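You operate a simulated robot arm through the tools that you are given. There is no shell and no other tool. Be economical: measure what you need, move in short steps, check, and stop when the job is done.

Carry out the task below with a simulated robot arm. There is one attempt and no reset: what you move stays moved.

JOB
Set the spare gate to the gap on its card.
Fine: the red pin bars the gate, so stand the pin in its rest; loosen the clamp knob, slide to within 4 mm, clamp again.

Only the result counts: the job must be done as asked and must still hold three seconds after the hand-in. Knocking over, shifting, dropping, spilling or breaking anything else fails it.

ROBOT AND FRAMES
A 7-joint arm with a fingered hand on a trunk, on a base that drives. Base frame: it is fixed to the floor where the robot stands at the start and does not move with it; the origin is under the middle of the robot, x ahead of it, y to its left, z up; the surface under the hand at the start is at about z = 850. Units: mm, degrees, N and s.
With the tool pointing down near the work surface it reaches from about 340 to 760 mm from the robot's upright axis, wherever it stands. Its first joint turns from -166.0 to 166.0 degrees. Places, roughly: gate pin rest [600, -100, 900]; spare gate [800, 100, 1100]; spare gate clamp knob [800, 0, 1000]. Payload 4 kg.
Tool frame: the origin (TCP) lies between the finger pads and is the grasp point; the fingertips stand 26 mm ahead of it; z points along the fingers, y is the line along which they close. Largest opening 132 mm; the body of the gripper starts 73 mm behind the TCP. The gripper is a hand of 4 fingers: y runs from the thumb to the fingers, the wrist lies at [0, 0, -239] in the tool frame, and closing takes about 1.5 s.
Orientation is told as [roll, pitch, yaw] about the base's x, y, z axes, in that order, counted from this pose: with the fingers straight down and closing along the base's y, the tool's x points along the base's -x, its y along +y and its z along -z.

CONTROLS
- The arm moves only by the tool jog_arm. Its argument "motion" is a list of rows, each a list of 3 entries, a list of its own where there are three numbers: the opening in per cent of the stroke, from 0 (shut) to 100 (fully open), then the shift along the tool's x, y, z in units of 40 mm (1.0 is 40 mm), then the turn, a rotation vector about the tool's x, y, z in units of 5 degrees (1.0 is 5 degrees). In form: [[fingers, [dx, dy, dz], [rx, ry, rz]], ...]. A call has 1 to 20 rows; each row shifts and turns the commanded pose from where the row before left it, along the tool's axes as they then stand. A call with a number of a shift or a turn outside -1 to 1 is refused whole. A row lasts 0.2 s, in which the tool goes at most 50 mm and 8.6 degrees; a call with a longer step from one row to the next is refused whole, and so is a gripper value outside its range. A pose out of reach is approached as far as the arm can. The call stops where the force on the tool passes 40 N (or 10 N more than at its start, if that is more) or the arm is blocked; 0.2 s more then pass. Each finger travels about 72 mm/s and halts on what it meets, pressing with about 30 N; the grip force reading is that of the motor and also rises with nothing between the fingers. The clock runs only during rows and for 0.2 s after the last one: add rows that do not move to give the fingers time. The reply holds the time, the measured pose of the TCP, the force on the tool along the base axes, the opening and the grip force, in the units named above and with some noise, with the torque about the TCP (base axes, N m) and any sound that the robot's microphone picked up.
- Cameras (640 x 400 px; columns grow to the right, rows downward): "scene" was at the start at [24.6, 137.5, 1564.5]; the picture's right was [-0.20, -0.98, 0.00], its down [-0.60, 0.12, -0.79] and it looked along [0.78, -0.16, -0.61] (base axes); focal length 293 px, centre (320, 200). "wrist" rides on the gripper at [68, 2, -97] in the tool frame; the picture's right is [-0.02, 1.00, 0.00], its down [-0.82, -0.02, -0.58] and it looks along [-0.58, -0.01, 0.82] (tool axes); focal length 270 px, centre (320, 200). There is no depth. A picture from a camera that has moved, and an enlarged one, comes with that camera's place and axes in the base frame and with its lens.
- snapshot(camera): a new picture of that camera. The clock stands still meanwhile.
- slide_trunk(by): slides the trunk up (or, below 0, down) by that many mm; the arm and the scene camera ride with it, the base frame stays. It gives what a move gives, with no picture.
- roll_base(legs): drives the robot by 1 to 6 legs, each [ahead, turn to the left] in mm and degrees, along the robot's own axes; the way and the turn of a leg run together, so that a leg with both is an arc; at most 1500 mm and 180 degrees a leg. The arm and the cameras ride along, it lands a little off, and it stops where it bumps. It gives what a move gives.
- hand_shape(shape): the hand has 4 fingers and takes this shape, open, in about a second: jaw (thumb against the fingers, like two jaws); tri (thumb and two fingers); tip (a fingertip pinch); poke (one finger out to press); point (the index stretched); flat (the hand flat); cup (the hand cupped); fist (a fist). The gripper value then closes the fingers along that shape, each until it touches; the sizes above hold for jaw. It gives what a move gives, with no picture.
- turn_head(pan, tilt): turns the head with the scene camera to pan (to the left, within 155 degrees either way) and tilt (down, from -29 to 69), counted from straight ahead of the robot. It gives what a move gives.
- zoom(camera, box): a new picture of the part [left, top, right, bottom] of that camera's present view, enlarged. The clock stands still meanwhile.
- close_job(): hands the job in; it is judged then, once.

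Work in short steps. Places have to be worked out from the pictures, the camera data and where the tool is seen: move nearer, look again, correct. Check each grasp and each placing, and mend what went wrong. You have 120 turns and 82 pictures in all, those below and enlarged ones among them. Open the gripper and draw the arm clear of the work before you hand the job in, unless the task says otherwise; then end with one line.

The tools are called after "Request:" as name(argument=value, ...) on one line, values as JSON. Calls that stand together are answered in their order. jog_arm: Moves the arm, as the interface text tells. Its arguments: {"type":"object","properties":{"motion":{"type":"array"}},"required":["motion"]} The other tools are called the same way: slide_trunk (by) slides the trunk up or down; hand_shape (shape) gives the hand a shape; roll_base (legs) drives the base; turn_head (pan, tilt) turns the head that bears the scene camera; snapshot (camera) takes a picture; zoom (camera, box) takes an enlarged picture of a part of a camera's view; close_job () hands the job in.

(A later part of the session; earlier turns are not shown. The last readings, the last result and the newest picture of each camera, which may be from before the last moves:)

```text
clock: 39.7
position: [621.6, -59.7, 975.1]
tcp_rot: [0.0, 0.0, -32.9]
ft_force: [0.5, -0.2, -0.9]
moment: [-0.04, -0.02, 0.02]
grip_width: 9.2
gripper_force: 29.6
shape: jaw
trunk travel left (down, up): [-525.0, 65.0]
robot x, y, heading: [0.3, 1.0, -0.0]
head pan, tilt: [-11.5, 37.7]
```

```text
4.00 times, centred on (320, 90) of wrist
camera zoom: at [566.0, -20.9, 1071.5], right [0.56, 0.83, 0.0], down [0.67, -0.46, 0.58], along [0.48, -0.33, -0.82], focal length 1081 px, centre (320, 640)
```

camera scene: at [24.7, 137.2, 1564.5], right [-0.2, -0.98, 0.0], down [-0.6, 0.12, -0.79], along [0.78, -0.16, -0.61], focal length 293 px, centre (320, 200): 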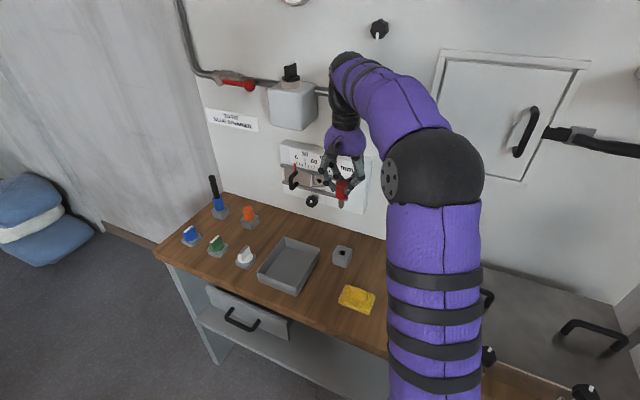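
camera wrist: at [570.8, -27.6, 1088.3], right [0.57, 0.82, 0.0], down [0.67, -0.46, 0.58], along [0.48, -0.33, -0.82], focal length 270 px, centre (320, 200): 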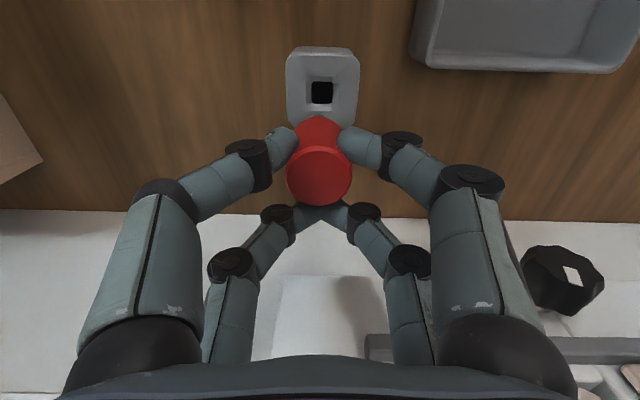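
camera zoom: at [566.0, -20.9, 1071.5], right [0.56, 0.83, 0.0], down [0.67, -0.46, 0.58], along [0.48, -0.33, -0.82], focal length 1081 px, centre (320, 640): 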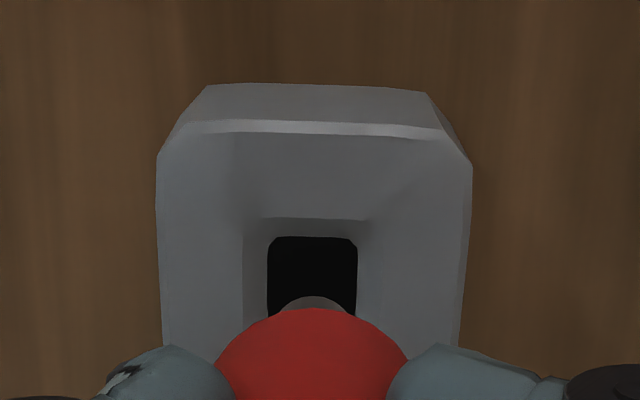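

Re-evaluating with the scene's reliable scale: pin head Ø≈31, total length ≈72, tip ≈81 mm below TCP and pin axis at tool x≈+5. The tip is then still ~5 mm too far toward the wall; u is aligned. Correct and look.

Request:
jog_arm(motion=[[0, [0.125, 0, 0], [0, 0, 0]], [0, [0, 0, 0], [0, 0, 0]]])

Request:
zoom(camera="scene", box=[310, 210, 370, 270])

Request:
zoom(camera="wrist", box=[260, 40, 380, 140])

```text
clock: 40.3
position: [616.9, -58.3, 973.8]
tcp_rot: [0.0, -0.1, -33.0]
ft_force: [-0.3, 0.5, -0.9]
moment: [0.02, -0.02, -0.01]
grip_width: 9.2
gripper_force: 30.2
shape: jaw
trunk travel left (down, up): [-525.0, 65.0]
robot x, y, heading: [-1.8, 2.0, 0.2]
head pan, tilt: [-11.5, 37.7]
```

```text
6.67 times, centred on (340, 240) of scene
camera zoom: at [24.7, 137.5, 1564.5], right [-0.2, -0.98, 0.0], down [-0.6, 0.12, -0.79], along [0.78, -0.16, -0.61], focal length 1954 px, centre (187, -67)
```

zoom: 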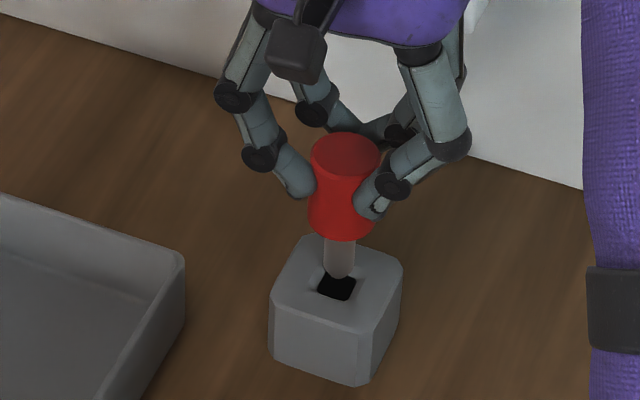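

```text
4.00 times, centred on (320, 90) of wrist
camera zoom: at [561.8, -18.6, 1070.8], right [0.56, 0.83, 0.0], down [0.67, -0.46, 0.58], along [0.48, -0.33, -0.82], focal length 1081 px, centre (320, 640)
```

zoom: 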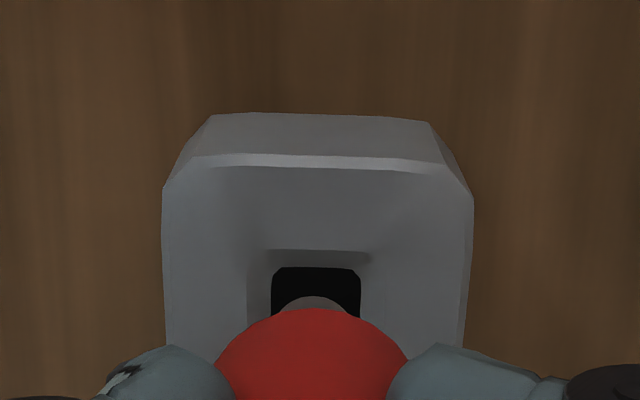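

Nearly aligned; a hair (+0.7 mm) along u, then lower 14 mm slowly and feel.

Request:
jog_arm(motion=[[0, [0, 0.02, 0.05], [0, 0, 0]], [0, [0, 0, 0.075], [0, 0, 0]], [0, [0, 0, 0.075], [0, 0, 0]], [0, [0, 0, 0.075], [0, 0, 0]], [0, [0, 0, 0.075], [0, 0, 0]]])

Request:
zoom(camera="scene", box=[310, 210, 370, 270])

```text
clock: 41.5
position: [619.5, -57.5, 961.7]
tcp_rot: [0.0, 0.1, -33.0]
ft_force: [0.3, 0.3, -1.6]
moment: [0.01, -0.04, 0.0]
grip_width: 8.8
gripper_force: 29.8
shape: jaw
trunk travel left (down, up): [-525.0, 65.0]
robot x, y, heading: [-1.9, -2.0, -0.2]
head pan, tilt: [-11.5, 37.7]
```

```text
6.67 times, centred on (340, 240) of scene
camera zoom: at [24.8, 137.5, 1564.5], right [-0.2, -0.98, 0.0], down [-0.6, 0.12, -0.79], along [0.78, -0.16, -0.61], focal length 1954 px, centre (187, -67)
```

zoom: 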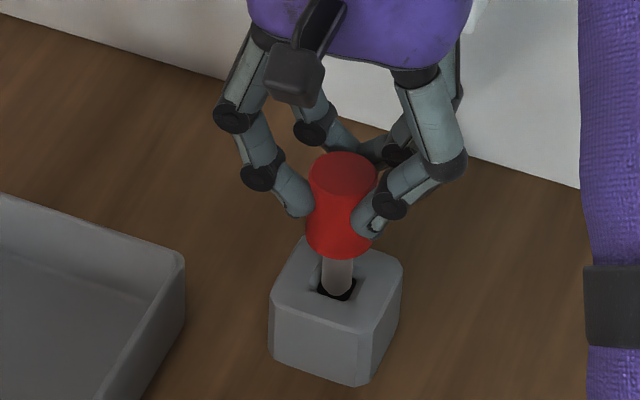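

The shaft has entered the hole without force. Continue down until it seats.

Request:
jog_arm(motion=[[0, [0, 0, 0.1], [0, 0, 0]], [0, [0, 0, 0.1], [0, 0, 0]], [0, [0, 0, 0.1], [0, 0, 0]], [0, [0, 0, 0.1], [0, 0, 0]], [0, [0, 0, 0.05], [0, 0, 0]]])

Request:
zoom(camera="scene", box=[310, 210, 370, 270])

```text
clock: 42.7
position: [619.5, -59.2, 944.0]
tcp_rot: [0.1, 0.0, -33.0]
ft_force: [0.6, -0.1, -0.6]
moment: [0.02, -0.01, 0.03]
grip_width: 9.1
gripper_force: 29.7
shape: jaw
trunk travel left (down, up): [-525.0, 65.0]
robot x, y, heading: [-2.5, 1.7, -0.1]
head pan, tilt: [-11.5, 37.7]
```

```text
6.67 times, centred on (340, 240) of scene
camera zoom: at [24.8, 137.5, 1564.5], right [-0.2, -0.98, 0.0], down [-0.6, 0.12, -0.79], along [0.78, -0.16, -0.61], focal length 1954 px, centre (187, -67)
```

zoom: 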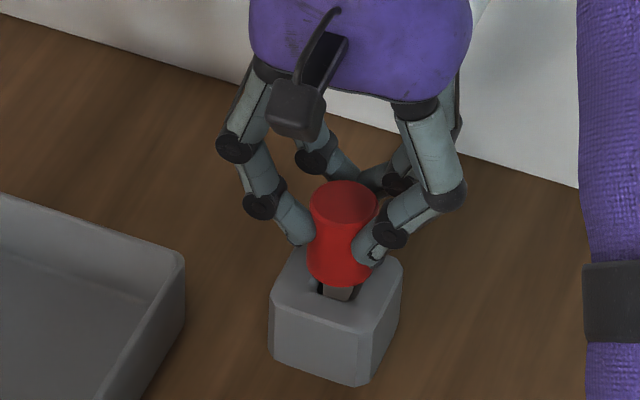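

Still a short gap beneath the head; a little further.

Request:
jog_arm(motion=[[0, [0, 0, 0.05], [0, 0, 0]], [0, [0, 0, 0.05], [0, 0, 0]], [0, [0, 0, 0.05], [0, 0, 0]], [0, [0, 0, 0.05], [0, 0, 0]], [0, [0, 0, 0.05], [0, 0, 0]]])

Request:
zoom(camera="scene", box=[310, 210, 370, 270])

```text
clock: 43.9
position: [618.9, -56.6, 932.3]
tcp_rot: [0.0, -0.1, -33.0]
ft_force: [-1.8, -0.2, 8.6]
moment: [0.06, 0.21, 0.01]
grip_width: 9.4
gripper_force: 30.5
shape: jaw
trunk travel left (down, up): [-525.0, 65.0]
robot x, y, heading: [-0.1, 3.2, 0.2]
head pan, tilt: [-11.5, 37.7]
```

```text
6.67 times, centred on (340, 240) of scene
camera zoom: at [23.8, 137.6, 1564.7], right [-0.2, -0.98, 0.0], down [-0.6, 0.12, -0.79], along [0.78, -0.16, -0.61], focal length 1954 px, centre (187, -67)
```

zoom: 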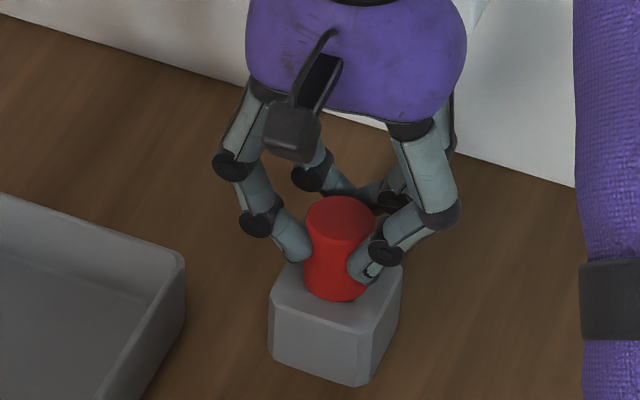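

Seated (8.6 N upward). Release slowly, then rise.

Request:
jog_arm(motion=[[15, [0, 0, 0], [0, 0, 0]], [25, [0, 0, 0], [0, 0, 0]], [40, [0, 0, 0], [0, 0, 0]], [50, [0, 0, 0], [0, 0, 0]], [50, [0, 0, 0], [0, 0, 0]], [50, [0, 0, 0], [0, 0, 0]], [50, [0, 0, -0.5], [0, 0, 0]], [50, [0, 0, -0.9], [0, 0, 0]], [50, [0, 0, -0.9], [0, 0, 0]], [50, [0, 0, -0.9], [0, 0, 0]], [50, [0, 0, -0.9], [0, 0, 0]]])

Request:
snapshot(camera="scene")

Request:
zoom(camera="scene", box=[310, 210, 370, 270])

```text
clock: 46.3
position: [617.7, -57.8, 1097.6]
tcp_rot: [-0.1, 0.0, -33.1]
ft_force: [0.0, -0.1, -0.8]
moment: [0.02, 0.02, 0.01]
grip_width: 65.5
gripper_force: 0.0
shape: jaw
trunk travel left (down, up): [-525.0, 65.0]
robot x, y, heading: [1.0, 0.1, 0.0]
head pan, tilt: [-11.5, 37.7]
```

```text
39 pictures are left
camera scene: at [24.5, 137.5, 1564.5], right [-0.2, -0.98, 0.0], down [-0.6, 0.12, -0.79], along [0.78, -0.16, -0.61], focal length 293 px, centre (320, 200)
```

scene: 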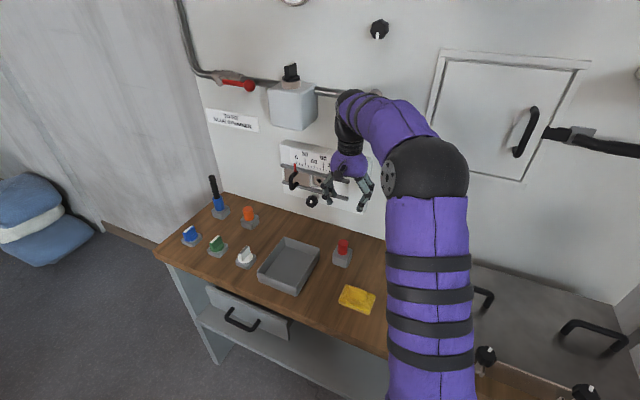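

```text
6.67 times, centred on (340, 240) of scene
camera zoom: at [24.5, 137.5, 1564.5], right [-0.2, -0.98, 0.0], down [-0.6, 0.12, -0.79], along [0.78, -0.16, -0.61], focal length 1954 px, centre (187, -67)
```

zoom: 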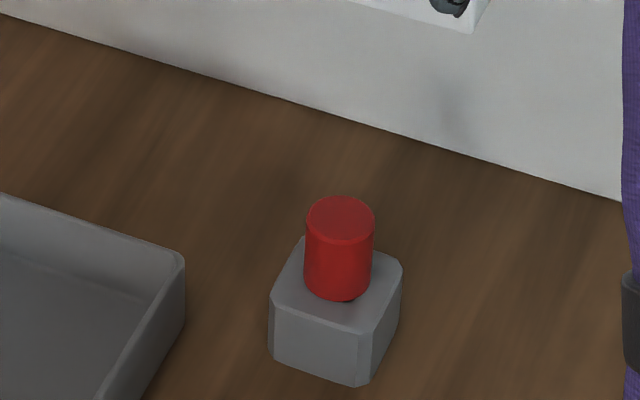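

Pin stands in its rest. Now back off from the wall, level the tool and go in front of the knob for a measurement.

Request:
jog_arm(motion=[[70, [0.75, 0.8, 0], [0, 0, 0]], [80, [0.75, 0.8, 0], [0, 0, 0]], [80, [0.75, 0.8, 0], [0, 0, 0]], [80, [0.75, 0.8, 0], [0, -1, 0]], [80, [0, 0, 0], [0, -1, 0]], [80, [0, 0, 0], [0, -1, 0]], [80, [0, 0, 0], [0, -1, 0]], [80, [0, 0, 0], [0, -1, 0]], [80, [0, 0, 0], [0, -1, 0]], [80, [0, 0, 0], [0, -1, 0]], [80, [0, 0, 0], [0, -1, 0]], [80, [0, 0, 0], [0, -1, 0]], [80, [0, 0, 0], [0, -1, 0]], [80, [0, 0, 0], [0, -1, 0]], [80, [0, 0, 0], [0, -1, 0]], [80, [0, 0, 0], [0, -1, 0]], [80, [0, 0, 0], [0, -1, 0]], [80, [0, 0, 0], [0, -1, 0]], [80, [0, 0, 0], [0, -1, 0]], [80, [0, 0, 0], [0, -1, 0]]])

Request:
jog_arm(motion=[[80, [0, 0, 0], [0, -1, 0]], [80, [0.8, 0, 0], [0, 0, 0]], [80, [0.8, 0, 0], [0, 0, 0]]])

Request:
snapshot(camera="wrist")

Request:
snapshot(camera="scene")

```text
clock: 50.5
position: [590.0, 114.8, 1098.0]
tcp_rot: [0.5, -85.1, -33.4]
ft_force: [0.6, -0.2, 0.2]
moment: [-0.04, -0.04, 0.01]
grip_width: 105.3
gripper_force: 0.0
shape: jaw
trunk travel left (down, up): [-525.0, 65.0]
robot x, y, heading: [-0.7, -1.7, -0.1]
head pan, tilt: [-11.5, 37.7]
```

```text
clock: 51.3
position: [589.9, 116.4, 1035.5]
tcp_rot: [-164.7, -90.0, 131.9]
ft_force: [0.0, 0.3, -0.2]
moment: [-0.01, 0.02, 0.02]
grip_width: 105.3
gripper_force: 0.0
shape: jaw
trunk travel left (down, up): [-525.0, 65.0]
robot x, y, heading: [0.4, -2.3, 0.0]
head pan, tilt: [-11.5, 37.7]
```

```text
37 pictures are left
camera wrist: at [510.4, 170.5, 966.3], right [0.54, 0.84, 0.03], down [-0.5, 0.3, 0.82], along [0.68, -0.46, 0.58], focal length 270 px, centre (320, 200)
```

wrist: 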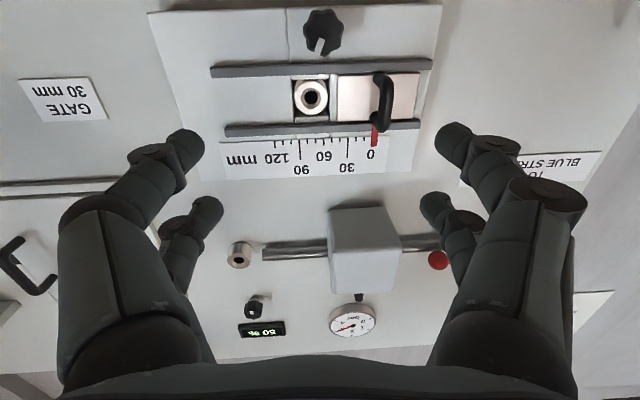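

```text
36 pictures are left
camera scene: at [24.8, 137.6, 1564.5], right [-0.2, -0.98, 0.0], down [-0.6, 0.12, -0.79], along [0.78, -0.16, -0.61], focal length 293 px, centre (320, 200)
```

scene: 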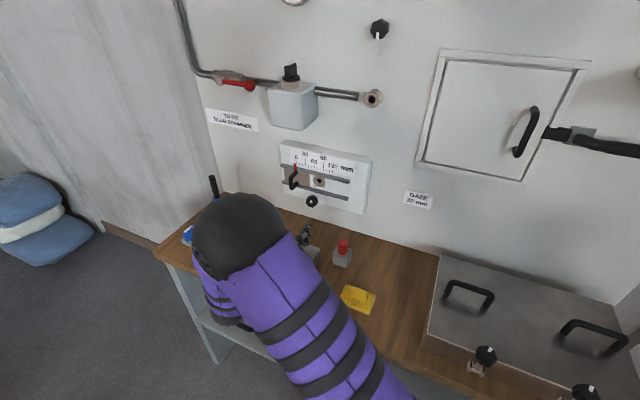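

Knob ≈ (u 424, z 984, front s≈625–637), Ø≈41, plate at s≈652. Moving in front of it at s≈540 for a precise look.

Request:
jog_arm(motion=[[70, [0.32, 0.03, 0.67], [0, 0, 0]], [70, [0.32, 0.03, 0.67], [0, 0, 0]], [70, [0.32, 0.03, 0.67], [0, 0, 0]], [70, [0.32, 0.03, 0.67], [0, 0, 0]]])

Request:
snapshot(camera="wrist")

Request:
snapshot(camera="scene")

```text
clock: 52.3
position: [681.4, 60.2, 984.1]
tcp_rot: [45.7, -90.0, -78.7]
ft_force: [-0.1, 0.3, 0.4]
moment: [-0.01, 0.0, 0.01]
grip_width: 92.7
gripper_force: 0.1
shape: jaw
trunk travel left (down, up): [-525.0, 65.0]
robot x, y, heading: [2.7, -0.7, -0.0]
head pan, tilt: [-11.5, 37.7]
```

```text
35 pictures are left
camera wrist: at [601.5, 114.7, 915.6], right [0.54, 0.84, 0.03], down [-0.5, 0.3, 0.82], along [0.68, -0.46, 0.58], focal length 270 px, centre (320, 200)
```

wrist: 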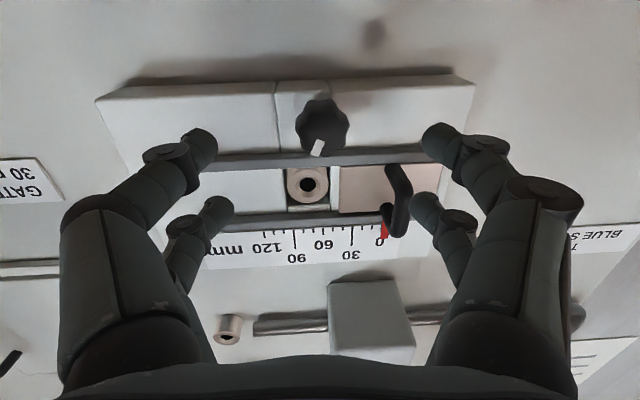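

```text
34 pictures are left
camera scene: at [24.7, 137.5, 1564.5], right [-0.2, -0.98, 0.0], down [-0.6, 0.12, -0.79], along [0.78, -0.16, -0.61], focal length 293 px, centre (320, 200)
```

scene: 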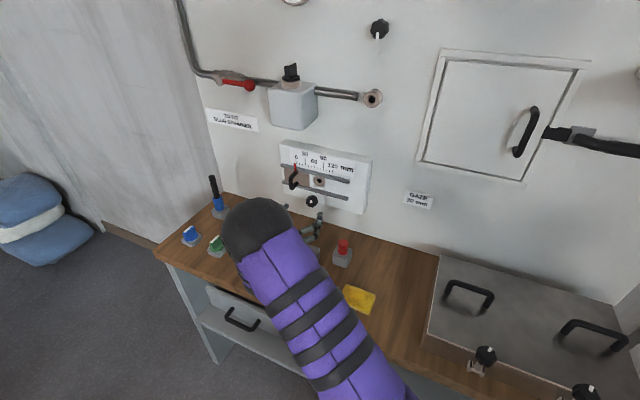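

Knob centre s≈630, u≈423.5, z≈984 – the TCP is aligned. Enlarge to read the knob mark, rail depth, and pointer.

Request:
zoom(camera="wrist", box=[230, 70, 430, 250])

Request:
zoom(camera="scene", box=[270, 130, 380, 225])

```text
2.22 times, centred on (330, 160) of wrist
camera zoom: at [601.5, 114.7, 915.6], right [0.54, 0.84, 0.03], down [-0.5, 0.3, 0.82], along [0.68, -0.46, 0.58], focal length 601 px, centre (298, 289)
```

zoom: 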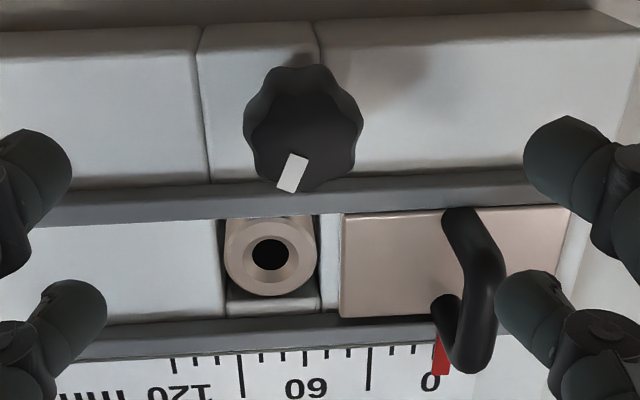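

```text
4.21 times, centred on (325, 178) of scene
camera zoom: at [24.7, 137.5, 1564.5], right [-0.2, -0.98, 0.0], down [-0.6, 0.12, -0.79], along [0.78, -0.16, -0.61], focal length 1234 px, centre (299, 295)
```

zoom: 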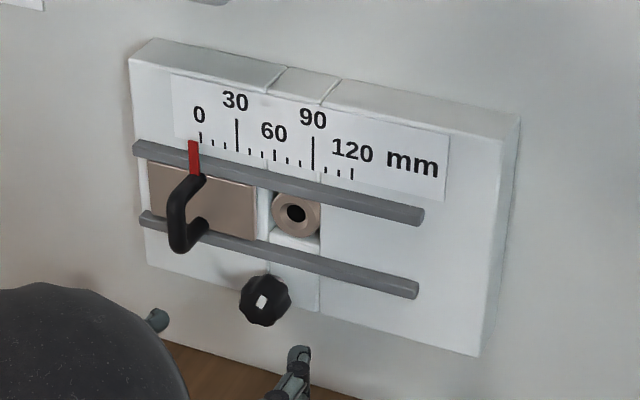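

Layout is clear. I narrow to ~56 mm and advance 72 mm so the tips straddle the knob in front of the rail.

Request:
jog_arm(motion=[[42, [0, 0.04, 0], [0, 0, 0]], [42, [0, 0, 0], [0, 0, 0]], [42, [0, 0, 0.5], [0, 0, 0]], [42, [0, 0, 0.5], [0, 0, 0]], [42, [0, 0, 0.4], [0, 0, 0]], [42, [0, 0, 0.2], [0, 0, 0]], [42, [0, 0, 0.2], [0, 0, 0]]])

Request:
snapshot(camera="wrist")

```text
clock: 53.9
position: [742.9, 24.5, 981.0]
tcp_rot: [-91.3, -90.0, 58.3]
ft_force: [1.6, 0.2, -0.3]
moment: [-0.01, 0.01, -0.01]
grip_width: 55.9
gripper_force: 0.1
shape: jaw
trunk travel left (down, up): [-525.0, 65.0]
robot x, y, heading: [1.4, -3.5, 0.1]
head pan, tilt: [-11.5, 37.7]
```

```text
31 pictures are left
camera wrist: at [661.6, 77.7, 913.2], right [0.54, 0.84, 0.02], down [-0.5, 0.3, 0.82], along [0.68, -0.46, 0.58], focal length 270 px, centre (320, 200)
```

wrist: 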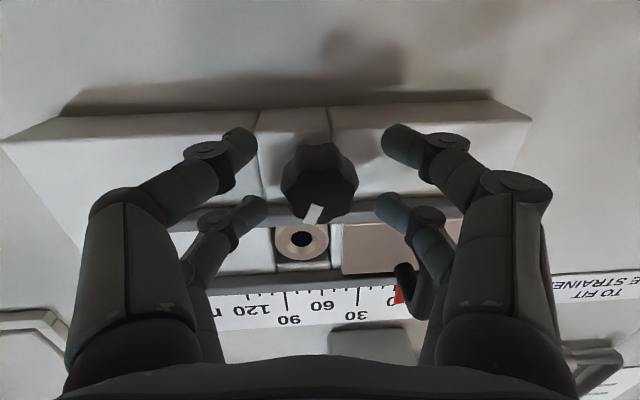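

Knob is between the four fingertips; trim 3 mm up, 1.5 mm −u, then close.

Request:
jog_arm(motion=[[42, [-0.08, -0.04, 0], [0, 0, 0]], [20, [0, 0, 0], [0, 0, 0]], [5, [0, 0, 0], [0, 0, 0]], [0, [0, 0, 0], [0, 0, 0]], [0, [0, 0, 0], [0, 0, 0]], [0, [0, 0, 0], [0, 0, 0]], [0, [0, 0, 0], [0, 0, 0]]])

Request:
snapshot(camera="wrist")

```text
clock: 55.5
position: [741.9, 21.7, 985.4]
tcp_rot: [170.9, -89.9, 156.2]
ft_force: [7.8, -1.4, 4.3]
moment: [-0.11, -0.18, -0.07]
grip_width: 10.7
gripper_force: 29.7
shape: jaw
trunk travel left (down, up): [-525.0, 65.0]
robot x, y, heading: [1.1, -2.1, 0.0]
head pan, tilt: [-11.5, 37.7]
```

```text
30 pictures are left
camera wrist: at [661.8, 75.8, 916.6], right [0.54, 0.84, 0.03], down [-0.5, 0.3, 0.82], along [0.68, -0.46, 0.58], focal length 270 px, centre (320, 200)
```

wrist: 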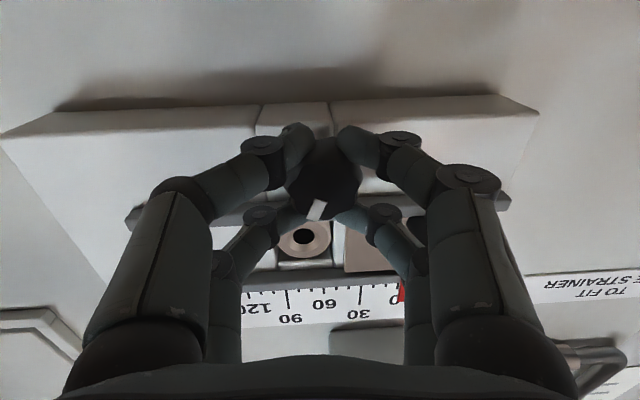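

All four fingers cage the knob. Turn counter-clockwise (negative tool z) 40° and check torque and mark.

Request:
jog_arm(motion=[[0, [0, 0, 0], [0, 0, -1]], [0, [0, 0, 0], [0, 0, -1]], [0, [0, 0, 0], [0, 0, -1]], [0, [0, 0, 0], [0, 0, -1]], [0, [0, 0, 0], [0, 0, -1]], [0, [0, 0, 0], [0, 0, -1]], [0, [0, 0, 0], [0, 0, -1]], [0, [0, 0, 0], [0, 0, -1]]])

Request:
snapshot(camera="wrist")

```text
clock: 57.3
position: [742.1, 22.1, 985.5]
tcp_rot: [-90.1, -50.0, 57.1]
ft_force: [10.5, 5.2, 10.3]
moment: [0.01, -0.05, 0.04]
grip_width: 10.1
gripper_force: 30.1
shape: jaw
trunk travel left (down, up): [-525.0, 65.0]
robot x, y, heading: [0.2, 3.9, -0.3]
head pan, tilt: [-11.5, 37.7]
```

```text
29 pictures are left
camera wrist: at [638.3, 39.3, 931.9], right [0.42, 0.66, -0.62], down [-0.21, 0.74, 0.64], along [0.88, -0.14, 0.45], focal length 270 px, centre (320, 200)
```

wrist: 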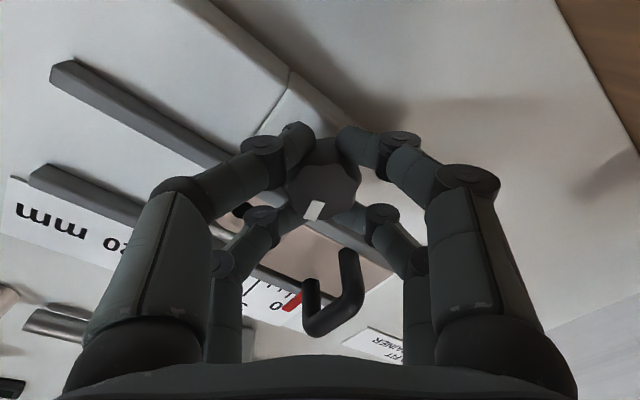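

The knob turned with the hand (mark is stationary in the hand view). Continue another 60° CCW.

Request:
jog_arm(motion=[[0, [0, 0, 0], [0, 0, -1]], [0, [0, 0, 0], [0, 0, -1]], [0, [0, 0, 0], [0, 0, -1]], [0, [0, 0, 0], [0, 0, -1]], [0, [0, 0, 0], [0, 0, -1]], [0, [0, 0, 0], [0, 0, -1]], [0, [0, 0, 0], [0, 0, -1]], [0, [0, 0, 0], [0, 0, -1]], [0, [0, 0, 0], [0, 0, -1]], [0, [0, 0, 0], [0, 0, -1]], [0, [0, 0, 0], [0, 0, -1]], [0, [0, 0, 0], [0, 0, -1]]])

Request:
snapshot(camera="wrist")

```text
clock: 59.9
position: [740.8, 23.1, 983.8]
tcp_rot: [-90.0, 10.2, 57.2]
ft_force: [18.2, 11.7, 4.9]
moment: [0.05, 0.08, -0.01]
grip_width: 9.4
gripper_force: 30.5
shape: jaw
trunk travel left (down, up): [-525.0, 65.0]
robot x, y, heading: [1.1, 4.9, 0.2]
head pan, tilt: [-11.5, 37.7]
```

```text
28 pictures are left
camera wrist: at [624.6, 19.1, 993.8], right [-0.08, -0.13, -0.99], down [-0.05, 0.99, -0.12], along [1.0, 0.04, -0.09], focal length 270 px, centre (320, 200)
```

wrist: 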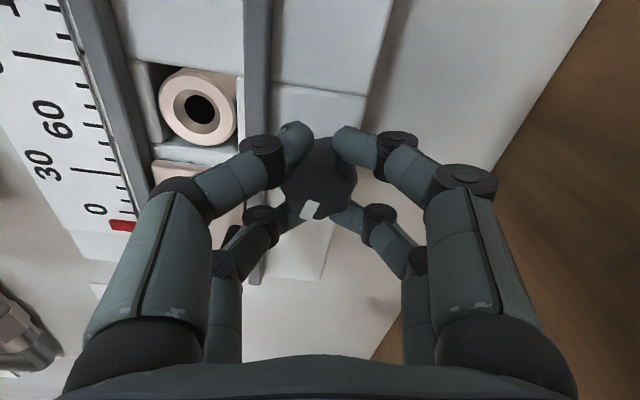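

100° of loosening turned smoothly. Release, back off, and return the hand roll to level.

Request:
jog_arm(motion=[[20, [0, 0, 0], [0, 0, 0]], [42, [0, 0, 0], [0, 0, 0]], [42, [0, 0, 0], [0, 0, 0]], [42, [0, 0, 0], [0, 0, 0]], [42, [0, 0, -0.5], [0, 0, 0]], [42, [0, 0, -1], [0, 0, 0]], [42, [0, 0, -1], [0, 0, 0]]])

Request:
jog_arm(motion=[[42, [0, 0, 0], [0, 0, 1]], [42, [0, 0, 0], [0, 0, 1]], [42, [0, 0, 0], [0, 0, 1]], [42, [0, 0, 0], [0, 0, 1]], [42, [0, 0, 0], [0, 0, 1]], [42, [0, 0, 0], [0, 0, 1]], [42, [0, 0, 0], [0, 0, 1]], [42, [0, 0, 0], [0, 0, 1]], [42, [0, 0, 0], [0, 0, 1]], [42, [0, 0, 0], [0, 0, 1]], [42, [0, 0, 0], [0, 0, 1]], [42, [0, 0, 0], [0, 0, 1]], [42, [0, 0, 0], [0, 0, 1]], [42, [0, 0, 0], [0, 0, 1]], [42, [0, 0, 0], [0, 0, 1]], [42, [0, 0, 0], [0, 0, 1]], [42, [0, 0, 0], [0, 0, 1]], [42, [0, 0, 0], [0, 0, 1]], [42, [0, 0, 0], [0, 0, 1]], [42, [0, 0, 0], [0, 0, 1]]])

Request:
snapshot(camera="wrist")

```text
clock: 61.5
position: [658.5, 77.2, 983.1]
tcp_rot: [-90.0, 10.2, 57.1]
ft_force: [-0.5, 0.3, 0.3]
moment: [0.0, 0.01, 0.01]
grip_width: 54.8
gripper_force: 0.0
shape: jaw
trunk travel left (down, up): [-525.0, 65.0]
robot x, y, heading: [1.1, -3.2, 0.1]
head pan, tilt: [-11.5, 37.7]
```

```text
clock: 65.7
position: [658.6, 75.2, 985.6]
tcp_rot: [97.4, -89.9, -130.2]
ft_force: [-0.2, -0.2, -0.4]
moment: [-0.01, 0.03, 0.02]
grip_width: 54.9
gripper_force: 0.1
shape: jaw
trunk travel left (down, up): [-525.0, 65.0]
robot x, y, heading: [-1.3, 1.2, -0.2]
head pan, tilt: [-11.5, 37.7]
```

```text
27 pictures are left
camera wrist: at [578.2, 129.7, 916.4], right [0.54, 0.84, 0.03], down [-0.5, 0.3, 0.82], along [0.68, -0.46, 0.58], focal length 270 px, centre (320, 200)
```

wrist: 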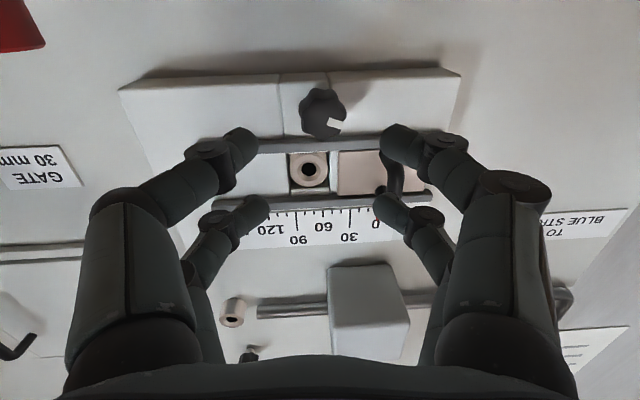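

Mark has turned from 12 to about 9–10 o'clock. Now move to in front of the handle (u≈480, z≈1046) at standoff and look.

Request:
jog_arm(motion=[[42, [-0.75, 0.72, 0], [0, 0, 0]], [42, [-0.75, 0.73, 0], [0, 0, 0]], [42, [0, 0, 0], [0, 0, 0]]])

Request:
zoom(camera="wrist", box=[220, 50, 420, 230])

```text
clock: 66.5
position: [688.9, 126.7, 1045.1]
tcp_rot: [-44.3, -90.0, 11.4]
ft_force: [0.2, 0.4, 0.5]
moment: [-0.05, -0.03, -0.02]
grip_width: 55.3
gripper_force: 0.1
shape: jaw
trunk travel left (down, up): [-525.0, 65.0]
robot x, y, heading: [2.9, 0.8, -0.3]
head pan, tilt: [-11.5, 37.7]
```

```text
2.22 times, centred on (320, 140) of wrist
camera zoom: at [609.1, 180.3, 976.3], right [0.54, 0.84, 0.03], down [-0.5, 0.3, 0.82], along [0.68, -0.46, 0.58], focal length 601 px, centre (320, 333)
```

zoom: 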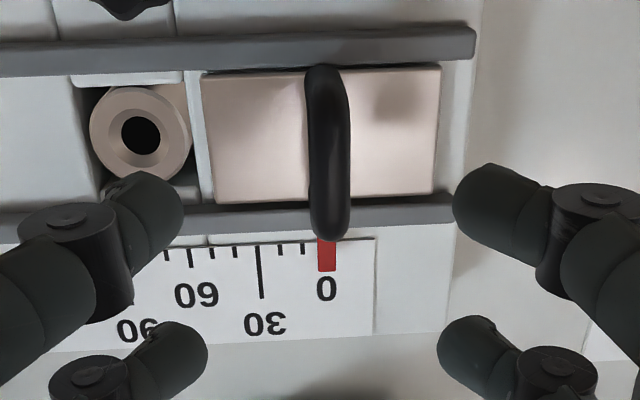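

The handle is straight ahead (u≈483, z centre≈1040), pointer at 0. Advance 88 mm and close on it.

Request:
jog_arm(motion=[[42, [0.12, 0.03, 0.4], [0, 0, 0]], [42, [0, 0, 0.5], [0, 0, 0]], [42, [0, 0, 0.5], [0, 0, 0]], [42, [0, 0, 0.4], [0, 0, 0]], [42, [0, 0, 0.4], [0, 0, 0]], [42, [0, 0, 0], [0, 0, 0]]])

Request:
snapshot(camera="wrist")

```text
clock: 67.9
position: [762.1, 77.1, 1040.2]
tcp_rot: [-72.4, -90.0, 39.5]
ft_force: [-0.6, 0.5, -0.1]
moment: [0.0, -0.05, -0.04]
grip_width: 55.2
gripper_force: 0.0
shape: jaw
trunk travel left (down, up): [-525.0, 65.0]
robot x, y, heading: [2.7, 1.9, 0.0]
head pan, tilt: [-11.5, 37.7]
```

```text
25 pictures are left
camera wrist: at [682.4, 131.5, 971.2], right [0.54, 0.84, 0.02], down [-0.5, 0.3, 0.82], along [0.68, -0.46, 0.58], focal length 270 px, centre (320, 200)
```

wrist: 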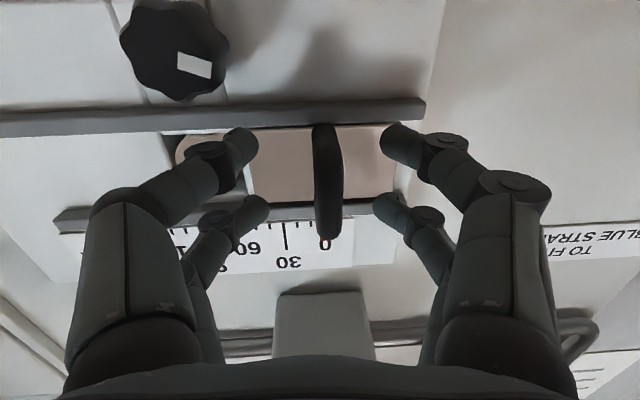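

Handle is centred between the fingers; close.

Request:
jog_arm(motion=[[25, [0, 0.03, 0], [0, 0, 0]], [10, [0, 0, 0], [0, 0, 0]], [0, [0, 0, 0], [0, 0, 0]], [0, [0, 0, 0], [0, 0, 0]], [0, [0, 0, 0], [0, 0, 0]], [0, [0, 0, 0], [0, 0, 0]]])

Request:
snapshot(camera="wrist")

```text
clock: 69.3
position: [764.8, 77.9, 1039.1]
tcp_rot: [-26.3, -89.9, -6.7]
ft_force: [10.3, -6.6, -5.5]
moment: [0.25, 0.21, -0.02]
grip_width: 0.0
gripper_force: 30.1
shape: jaw
trunk travel left (down, up): [-525.0, 65.0]
robot x, y, heading: [0.7, 1.2, -0.3]
head pan, tilt: [-11.5, 37.7]
```

```text
24 pictures are left
camera wrist: at [684.4, 131.1, 969.9], right [0.55, 0.84, 0.02], down [-0.49, 0.3, 0.82], along [0.68, -0.46, 0.58], focal length 270 px, centre (320, 200)
```

wrist: 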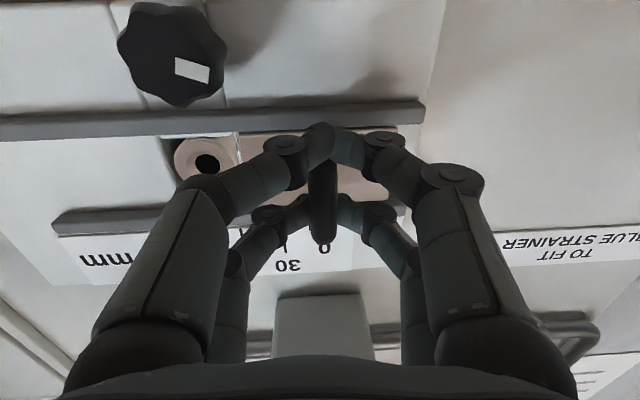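

The upper pair holds the bar. Slide slowly −u by 15 mm and see whether the gate follows.

Request:
jog_arm(motion=[[0, [0, -0.1, 0], [0, 0, 0]], [0, [0, -0.1, 0], [0, 0, 0]], [0, [0, -0.1, 0], [0, 0, 0]], [0, [0, -0.1, 0], [0, 0, 0]], [0, [0, 0, 0], [0, 0, 0]]])

Request:
zoom(camera="wrist", box=[130, 100, 430, 290])

Request:
zoom(camera="scene", box=[270, 130, 380, 225])

```text
clock: 70.5
position: [756.4, 64.7, 1038.9]
tcp_rot: [-24.3, -89.9, -8.6]
ft_force: [5.5, -1.6, -9.9]
moment: [0.23, 0.26, 0.04]
grip_width: 0.0
gripper_force: 30.2
shape: jaw
trunk travel left (down, up): [-525.0, 65.0]
robot x, y, heading: [0.8, -1.2, 0.1]
head pan, tilt: [-11.5, 37.7]
```

```text
2.11 times, centred on (280, 195) of wrist
camera zoom: at [676.6, 120.0, 970.2], right [0.54, 0.84, 0.02], down [-0.49, 0.3, 0.82], along [0.68, -0.46, 0.57], focal length 569 px, centre (404, 210)
```

zoom: 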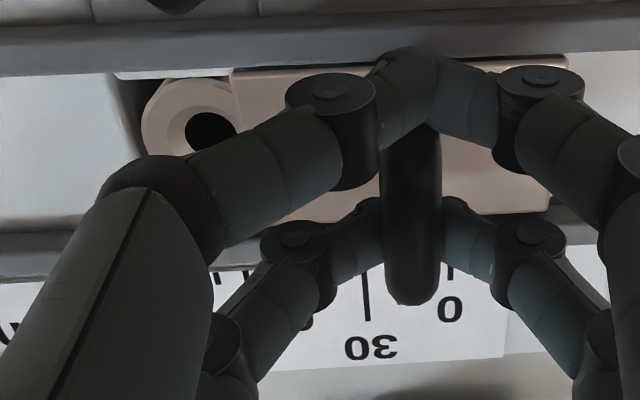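

```text
4.21 times, centred on (325, 178) of scene
camera zoom: at [26.7, 137.5, 1564.4], right [-0.2, -0.98, 0.0], down [-0.6, 0.12, -0.79], along [0.77, -0.16, -0.61], focal length 1234 px, centre (299, 295)
```

zoom: 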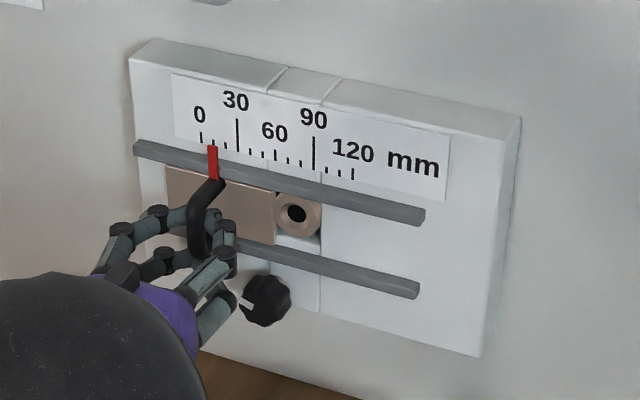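

The gate follows: moved ≈15 mm. Another 15 mm slowly.

Request:
jog_arm(motion=[[0, [0, -0.1, 0], [0, 0, 0]], [0, [0, -0.1, 0], [0, 0, 0]], [0, [0, -0.1, 0], [0, 0, 0]], [0, [0, -0.06, 0], [0, 0, 0]], [0, [0, 0, 0], [0, 0, 0]]])

Request:
zoom(camera="scene", box=[280, 135, 350, 195])

```text
clock: 71.7
position: [747.7, 53.3, 1039.0]
tcp_rot: [-37.2, -89.9, 4.1]
ft_force: [1.9, 2.6, -11.1]
moment: [0.28, 0.32, 0.1]
grip_width: 0.0
gripper_force: 30.0
shape: jaw
trunk travel left (down, up): [-525.0, 65.0]
robot x, y, heading: [-2.3, 0.2, 0.2]
head pan, tilt: [-11.5, 37.7]
```

```text
6.67 times, centred on (315, 165) of scene
camera zoom: at [26.1, 138.0, 1564.4], right [-0.2, -0.98, 0.0], down [-0.6, 0.12, -0.79], along [0.77, -0.16, -0.61], focal length 1954 px, centre (353, 433)
```

zoom: 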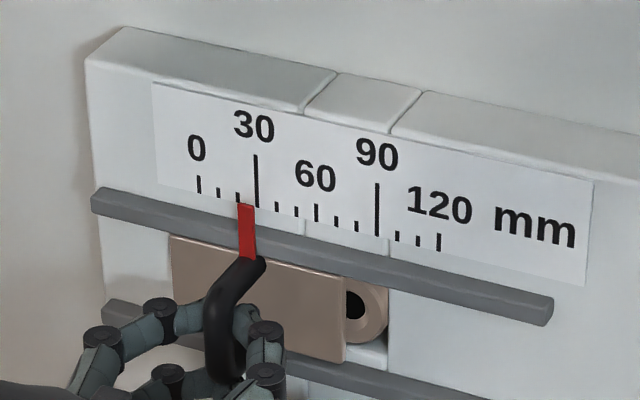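

Pointer shows the same offset to the 30 tick as it had to the 0 tick, so ≈30 mm. Release, back off and verify head-on.

Request:
jog_arm(motion=[[15, [0, 0, 0], [0, 0, 0]], [30, [0, 0, 0], [0, 0, 0]], [40, [0, 0, 0], [0, 0, 0]], [40, [0, 0, 0], [0, 0, 0]], [40, [0, 0, 0], [0, 0, 0]], [40, [0, 0, -0.7], [0, 0, 0]], [40, [0, 0, -0.8], [0, 0, 0]], [40, [0, 0, -0.8], [0, 0, 0]]])

Request:
zoom(camera="wrist", box=[220, 50, 420, 230])

Request:
zoom(camera="scene", box=[280, 135, 350, 195])

```text
clock: 73.5
position: [668.7, 102.7, 1039.9]
tcp_rot: [143.9, -90.0, -176.8]
ft_force: [0.1, -1.0, -0.7]
moment: [0.0, 0.03, -0.01]
grip_width: 52.2
gripper_force: 0.0
shape: jaw
trunk travel left (down, up): [-525.0, 65.0]
robot x, y, heading: [-0.9, 2.0, -0.1]
head pan, tilt: [-11.5, 37.7]
```

```text
2.22 times, centred on (320, 140) of wrist
camera zoom: at [588.7, 157.5, 970.9], right [0.54, 0.84, 0.03], down [-0.5, 0.3, 0.82], along [0.68, -0.46, 0.58], focal length 601 px, centre (320, 333)
```

zoom: 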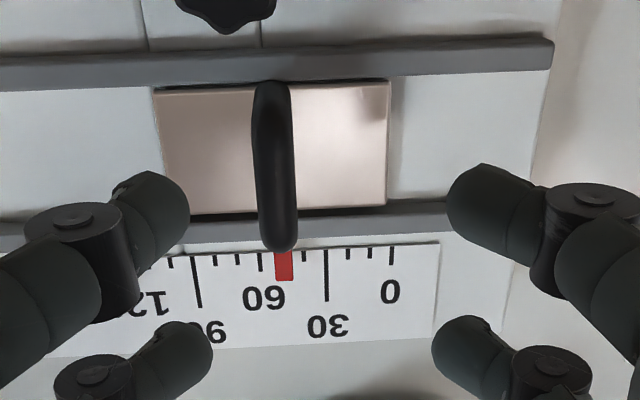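

```text
6.67 times, centred on (315, 165) of scene
camera zoom: at [23.7, 137.8, 1564.5], right [-0.2, -0.98, 0.0], down [-0.6, 0.12, -0.79], along [0.78, -0.16, -0.61], focal length 1954 px, centre (353, 433)
```

zoom: 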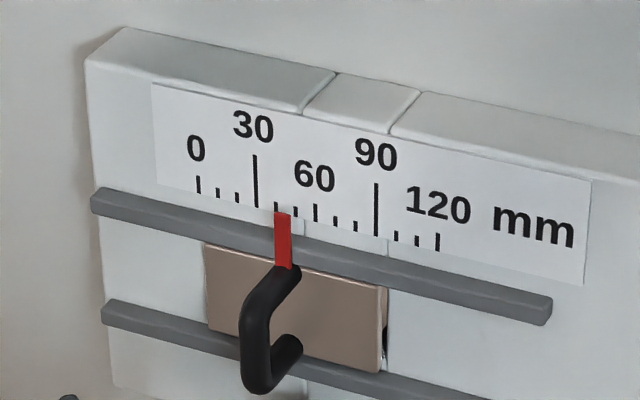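

Opening the fingers dragged the gate to ≈49 mm (it slides very easily). I'll instead straddle the handle loosely and nudge it back +u with one finger. First re-centre on the handle and advance.

Request:
jog_arm(motion=[[42, [0, -0.4, 0], [0, 0, 0]], [42, [0, 0, 0.6], [0, 0, 0]], [42, [0, 0, 0.6], [0, 0, 0]], [42, [0, 0, 0.6], [0, 0, 0]], [42, [0, 0, 0.4], [0, 0, 0]], [42, [0, 0, 0], [0, 0, 0]]])

Request:
zoom(camera="wrist", box=[200, 80, 440, 280])

```text
clock: 74.9
position: [735.1, 40.1, 1041.1]
tcp_rot: [-74.9, -89.9, 42.0]
ft_force: [-0.3, 0.2, -0.1]
moment: [-0.01, 0.02, 0.0]
grip_width: 54.9
gripper_force: 0.1
shape: jaw
trunk travel left (down, up): [-525.0, 65.0]
robot x, y, heading: [0.9, -2.6, -0.2]
head pan, tilt: [-11.5, 37.7]
```

```text
2.00 times, centred on (320, 180) of wrist
camera zoom: at [655.7, 94.9, 972.1], right [0.54, 0.84, 0.02], down [-0.5, 0.3, 0.82], along [0.68, -0.46, 0.58], focal length 541 px, centre (320, 240)
```

zoom: 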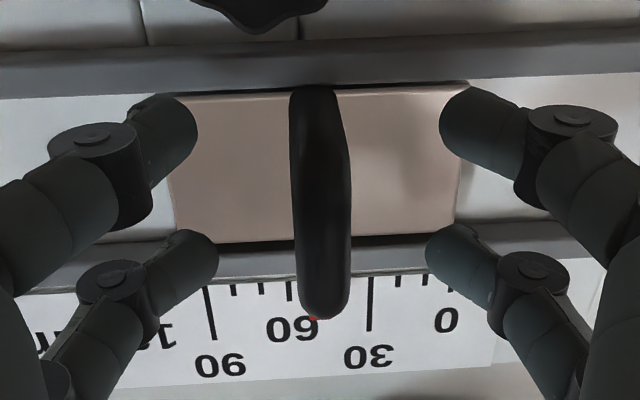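

Straddling it. Move +u 30 mm slowly and check via the scene view.

Request:
jog_arm(motion=[[42, [0, 0.2, 0], [0, 0, 0]], [42, [0, 0.15, 0], [0, 0, 0]], [42, [0, 0.1, 0], [0, 0, 0]], [42, [0, 0.1, 0], [0, 0, 0]], [42, [0, 0.1, 0], [0, 0, 0]], [42, [0, 0.1, 0], [0, 0, 0]], [42, [0, 0, 0], [0, 0, 0]]])

Request:
zoom(camera="scene", box=[280, 135, 350, 195])

```text
clock: 76.5
position: [752.8, 66.9, 1040.3]
tcp_rot: [94.4, -90.0, -127.4]
ft_force: [0.3, -1.7, -0.5]
moment: [0.05, 0.01, 0.01]
grip_width: 56.3
gripper_force: 0.0
shape: jaw
trunk travel left (down, up): [-525.0, 65.0]
robot x, y, heading: [1.5, 3.1, 0.1]
head pan, tilt: [-11.5, 37.7]
```

```text
6.67 times, centred on (315, 165) of scene
camera zoom: at [24.7, 137.3, 1564.5], right [-0.2, -0.98, 0.0], down [-0.6, 0.12, -0.79], along [0.77, -0.16, -0.61], focal length 1954 px, centre (353, 433)
```

zoom: 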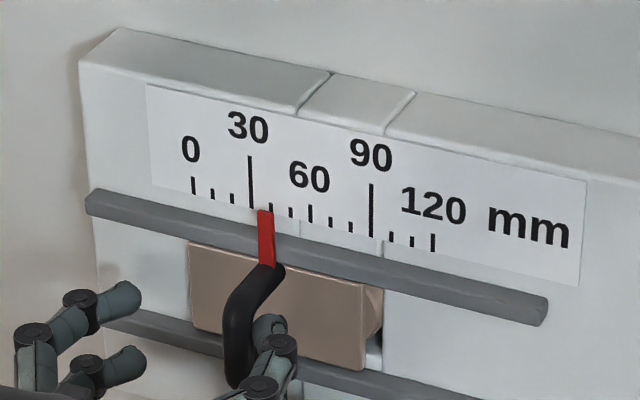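

Now ≈42.7 mm; push a further 12.5 mm.

Request:
jog_arm(motion=[[42, [0, 0.08, 0], [0, 0, 0]], [42, [0, 0.08, 0], [0, 0, 0]], [42, [0, 0.08, 0], [0, 0, 0]], [42, [0, 0.07, 0], [0, 0, 0]], [42, [0, 0, 0], [0, 0, 0]]])

Request:
zoom(camera="scene", box=[280, 135, 350, 195])

```text
clock: 77.7
position: [759.9, 77.4, 1041.0]
tcp_rot: [-144.0, -90.1, 111.0]
ft_force: [-1.2, -2.5, 0.8]
moment: [0.0, 0.0, 0.02]
grip_width: 57.1
gripper_force: 0.1
shape: jaw
trunk travel left (down, up): [-525.0, 65.0]
robot x, y, heading: [-4.2, -1.6, 0.1]
head pan, tilt: [-11.5, 37.7]
```

```text
6.67 times, centred on (315, 165) of scene
camera zoom: at [24.8, 137.4, 1564.5], right [-0.2, -0.98, 0.0], down [-0.6, 0.12, -0.79], along [0.78, -0.16, -0.61], focal length 1954 px, centre (353, 433)
```

zoom: 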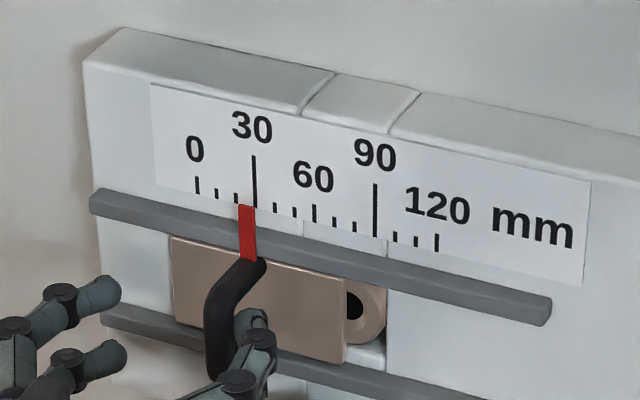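

≈31 mm. Detach by 6 mm −u, withdraw and verify head-on.

Request:
jog_arm(motion=[[42, [0, 0.025, 0], [0, 0, 0]], [42, [0, 0, 0], [0, 0, 0]], [42, [0, -0.1, 0], [0, 0, 0]], [42, [0, -0.1, 0], [0, 0, 0]], [42, [0, 0, -0.5], [0, 0, 0]], [42, [0, 0, -0.8], [0, 0, 0]], [42, [0, -0.4, -0.8], [0, 0, 0]], [42, [0, 0, 0], [0, 0, 0]]])

Request:
zoom(camera="wrist", box=[220, 50, 420, 230])

```text
clock: 79.5
position: [677.4, 101.7, 1039.8]
tcp_rot: [-57.8, -90.1, 24.8]
ft_force: [1.5, -0.5, 0.0]
moment: [0.01, -0.02, -0.05]
grip_width: 55.4
gripper_force: 0.1
shape: jaw
trunk travel left (down, up): [-525.0, 65.0]
robot x, y, heading: [1.3, 1.1, 0.0]
head pan, tilt: [-11.5, 37.7]
```

```text
2.22 times, centred on (320, 140) of wrist
camera zoom: at [598.3, 156.1, 970.8], right [0.55, 0.84, 0.02], down [-0.49, 0.3, 0.82], along [0.68, -0.46, 0.58], focal length 601 px, centre (320, 333)
```

zoom: 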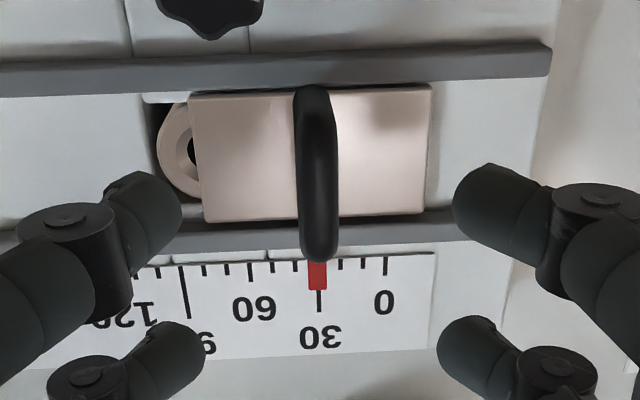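

Pointer sits exactly on 30. To clamp, the handle now stands near the knob's upper left, so I'll grip with the hand pre-rolled −60° and turn clockwise only to about −8°, regripping as needed. Move in front of the knob and roll.

Request:
jog_arm(motion=[[42, [0.69, -0.385, 0], [0, 0, 0]], [42, [0.69, -0.385, 0], [0, 0, 0]], [42, [0, 0, 0], [0, 0, -1]], [42, [0, 0, 0], [0, 0, -1]], [42, [0, 0, 0], [0, 0, -1]], [42, [0, 0, 0], [0, 0, -1]], [42, [0, 0, 0], [0, 0, -1]], [42, [0, 0, 0], [0, 0, -1]], [42, [0, 0, 0], [0, 0, -1]], [42, [0, 0, 0], [0, 0, -1]], [42, [0, 0, 0], [0, 0, -1]], [42, [0, 0, 0], [0, 0, -1]], [42, [0, 0, 0], [0, 0, -1]], [42, [0, 0, 0], [0, 0, -1]], [42, [0, 0, 0], [0, 0, 0]]])

Request:
snapshot(camera="wrist")

```text
clock: 82.7
position: [659.6, 77.9, 984.4]
tcp_rot: [-90.0, -29.9, 57.0]
ft_force: [0.3, 0.8, -0.2]
moment: [-0.01, 0.0, 0.05]
grip_width: 55.2
gripper_force: 0.1
shape: jaw
trunk travel left (down, up): [-525.0, 65.0]
robot x, y, heading: [1.1, 0.7, 0.3]
head pan, tilt: [-11.5, 37.7]
```

```text
14 pictures are left
camera wrist: at [547.1, 81.8, 948.5], right [0.28, 0.44, -0.85], down [-0.11, 0.9, 0.42], along [0.95, -0.03, 0.3], focal length 270 px, centre (320, 200)
```

wrist: 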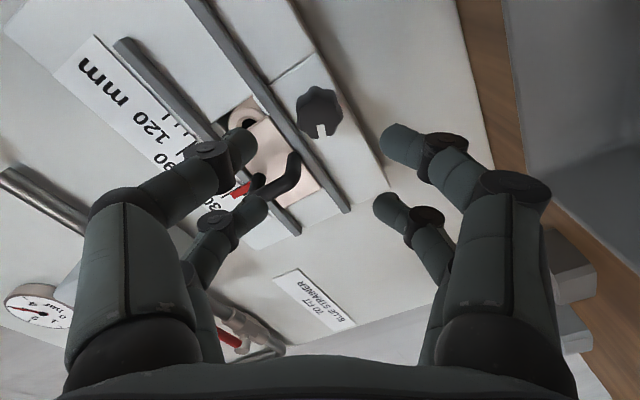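

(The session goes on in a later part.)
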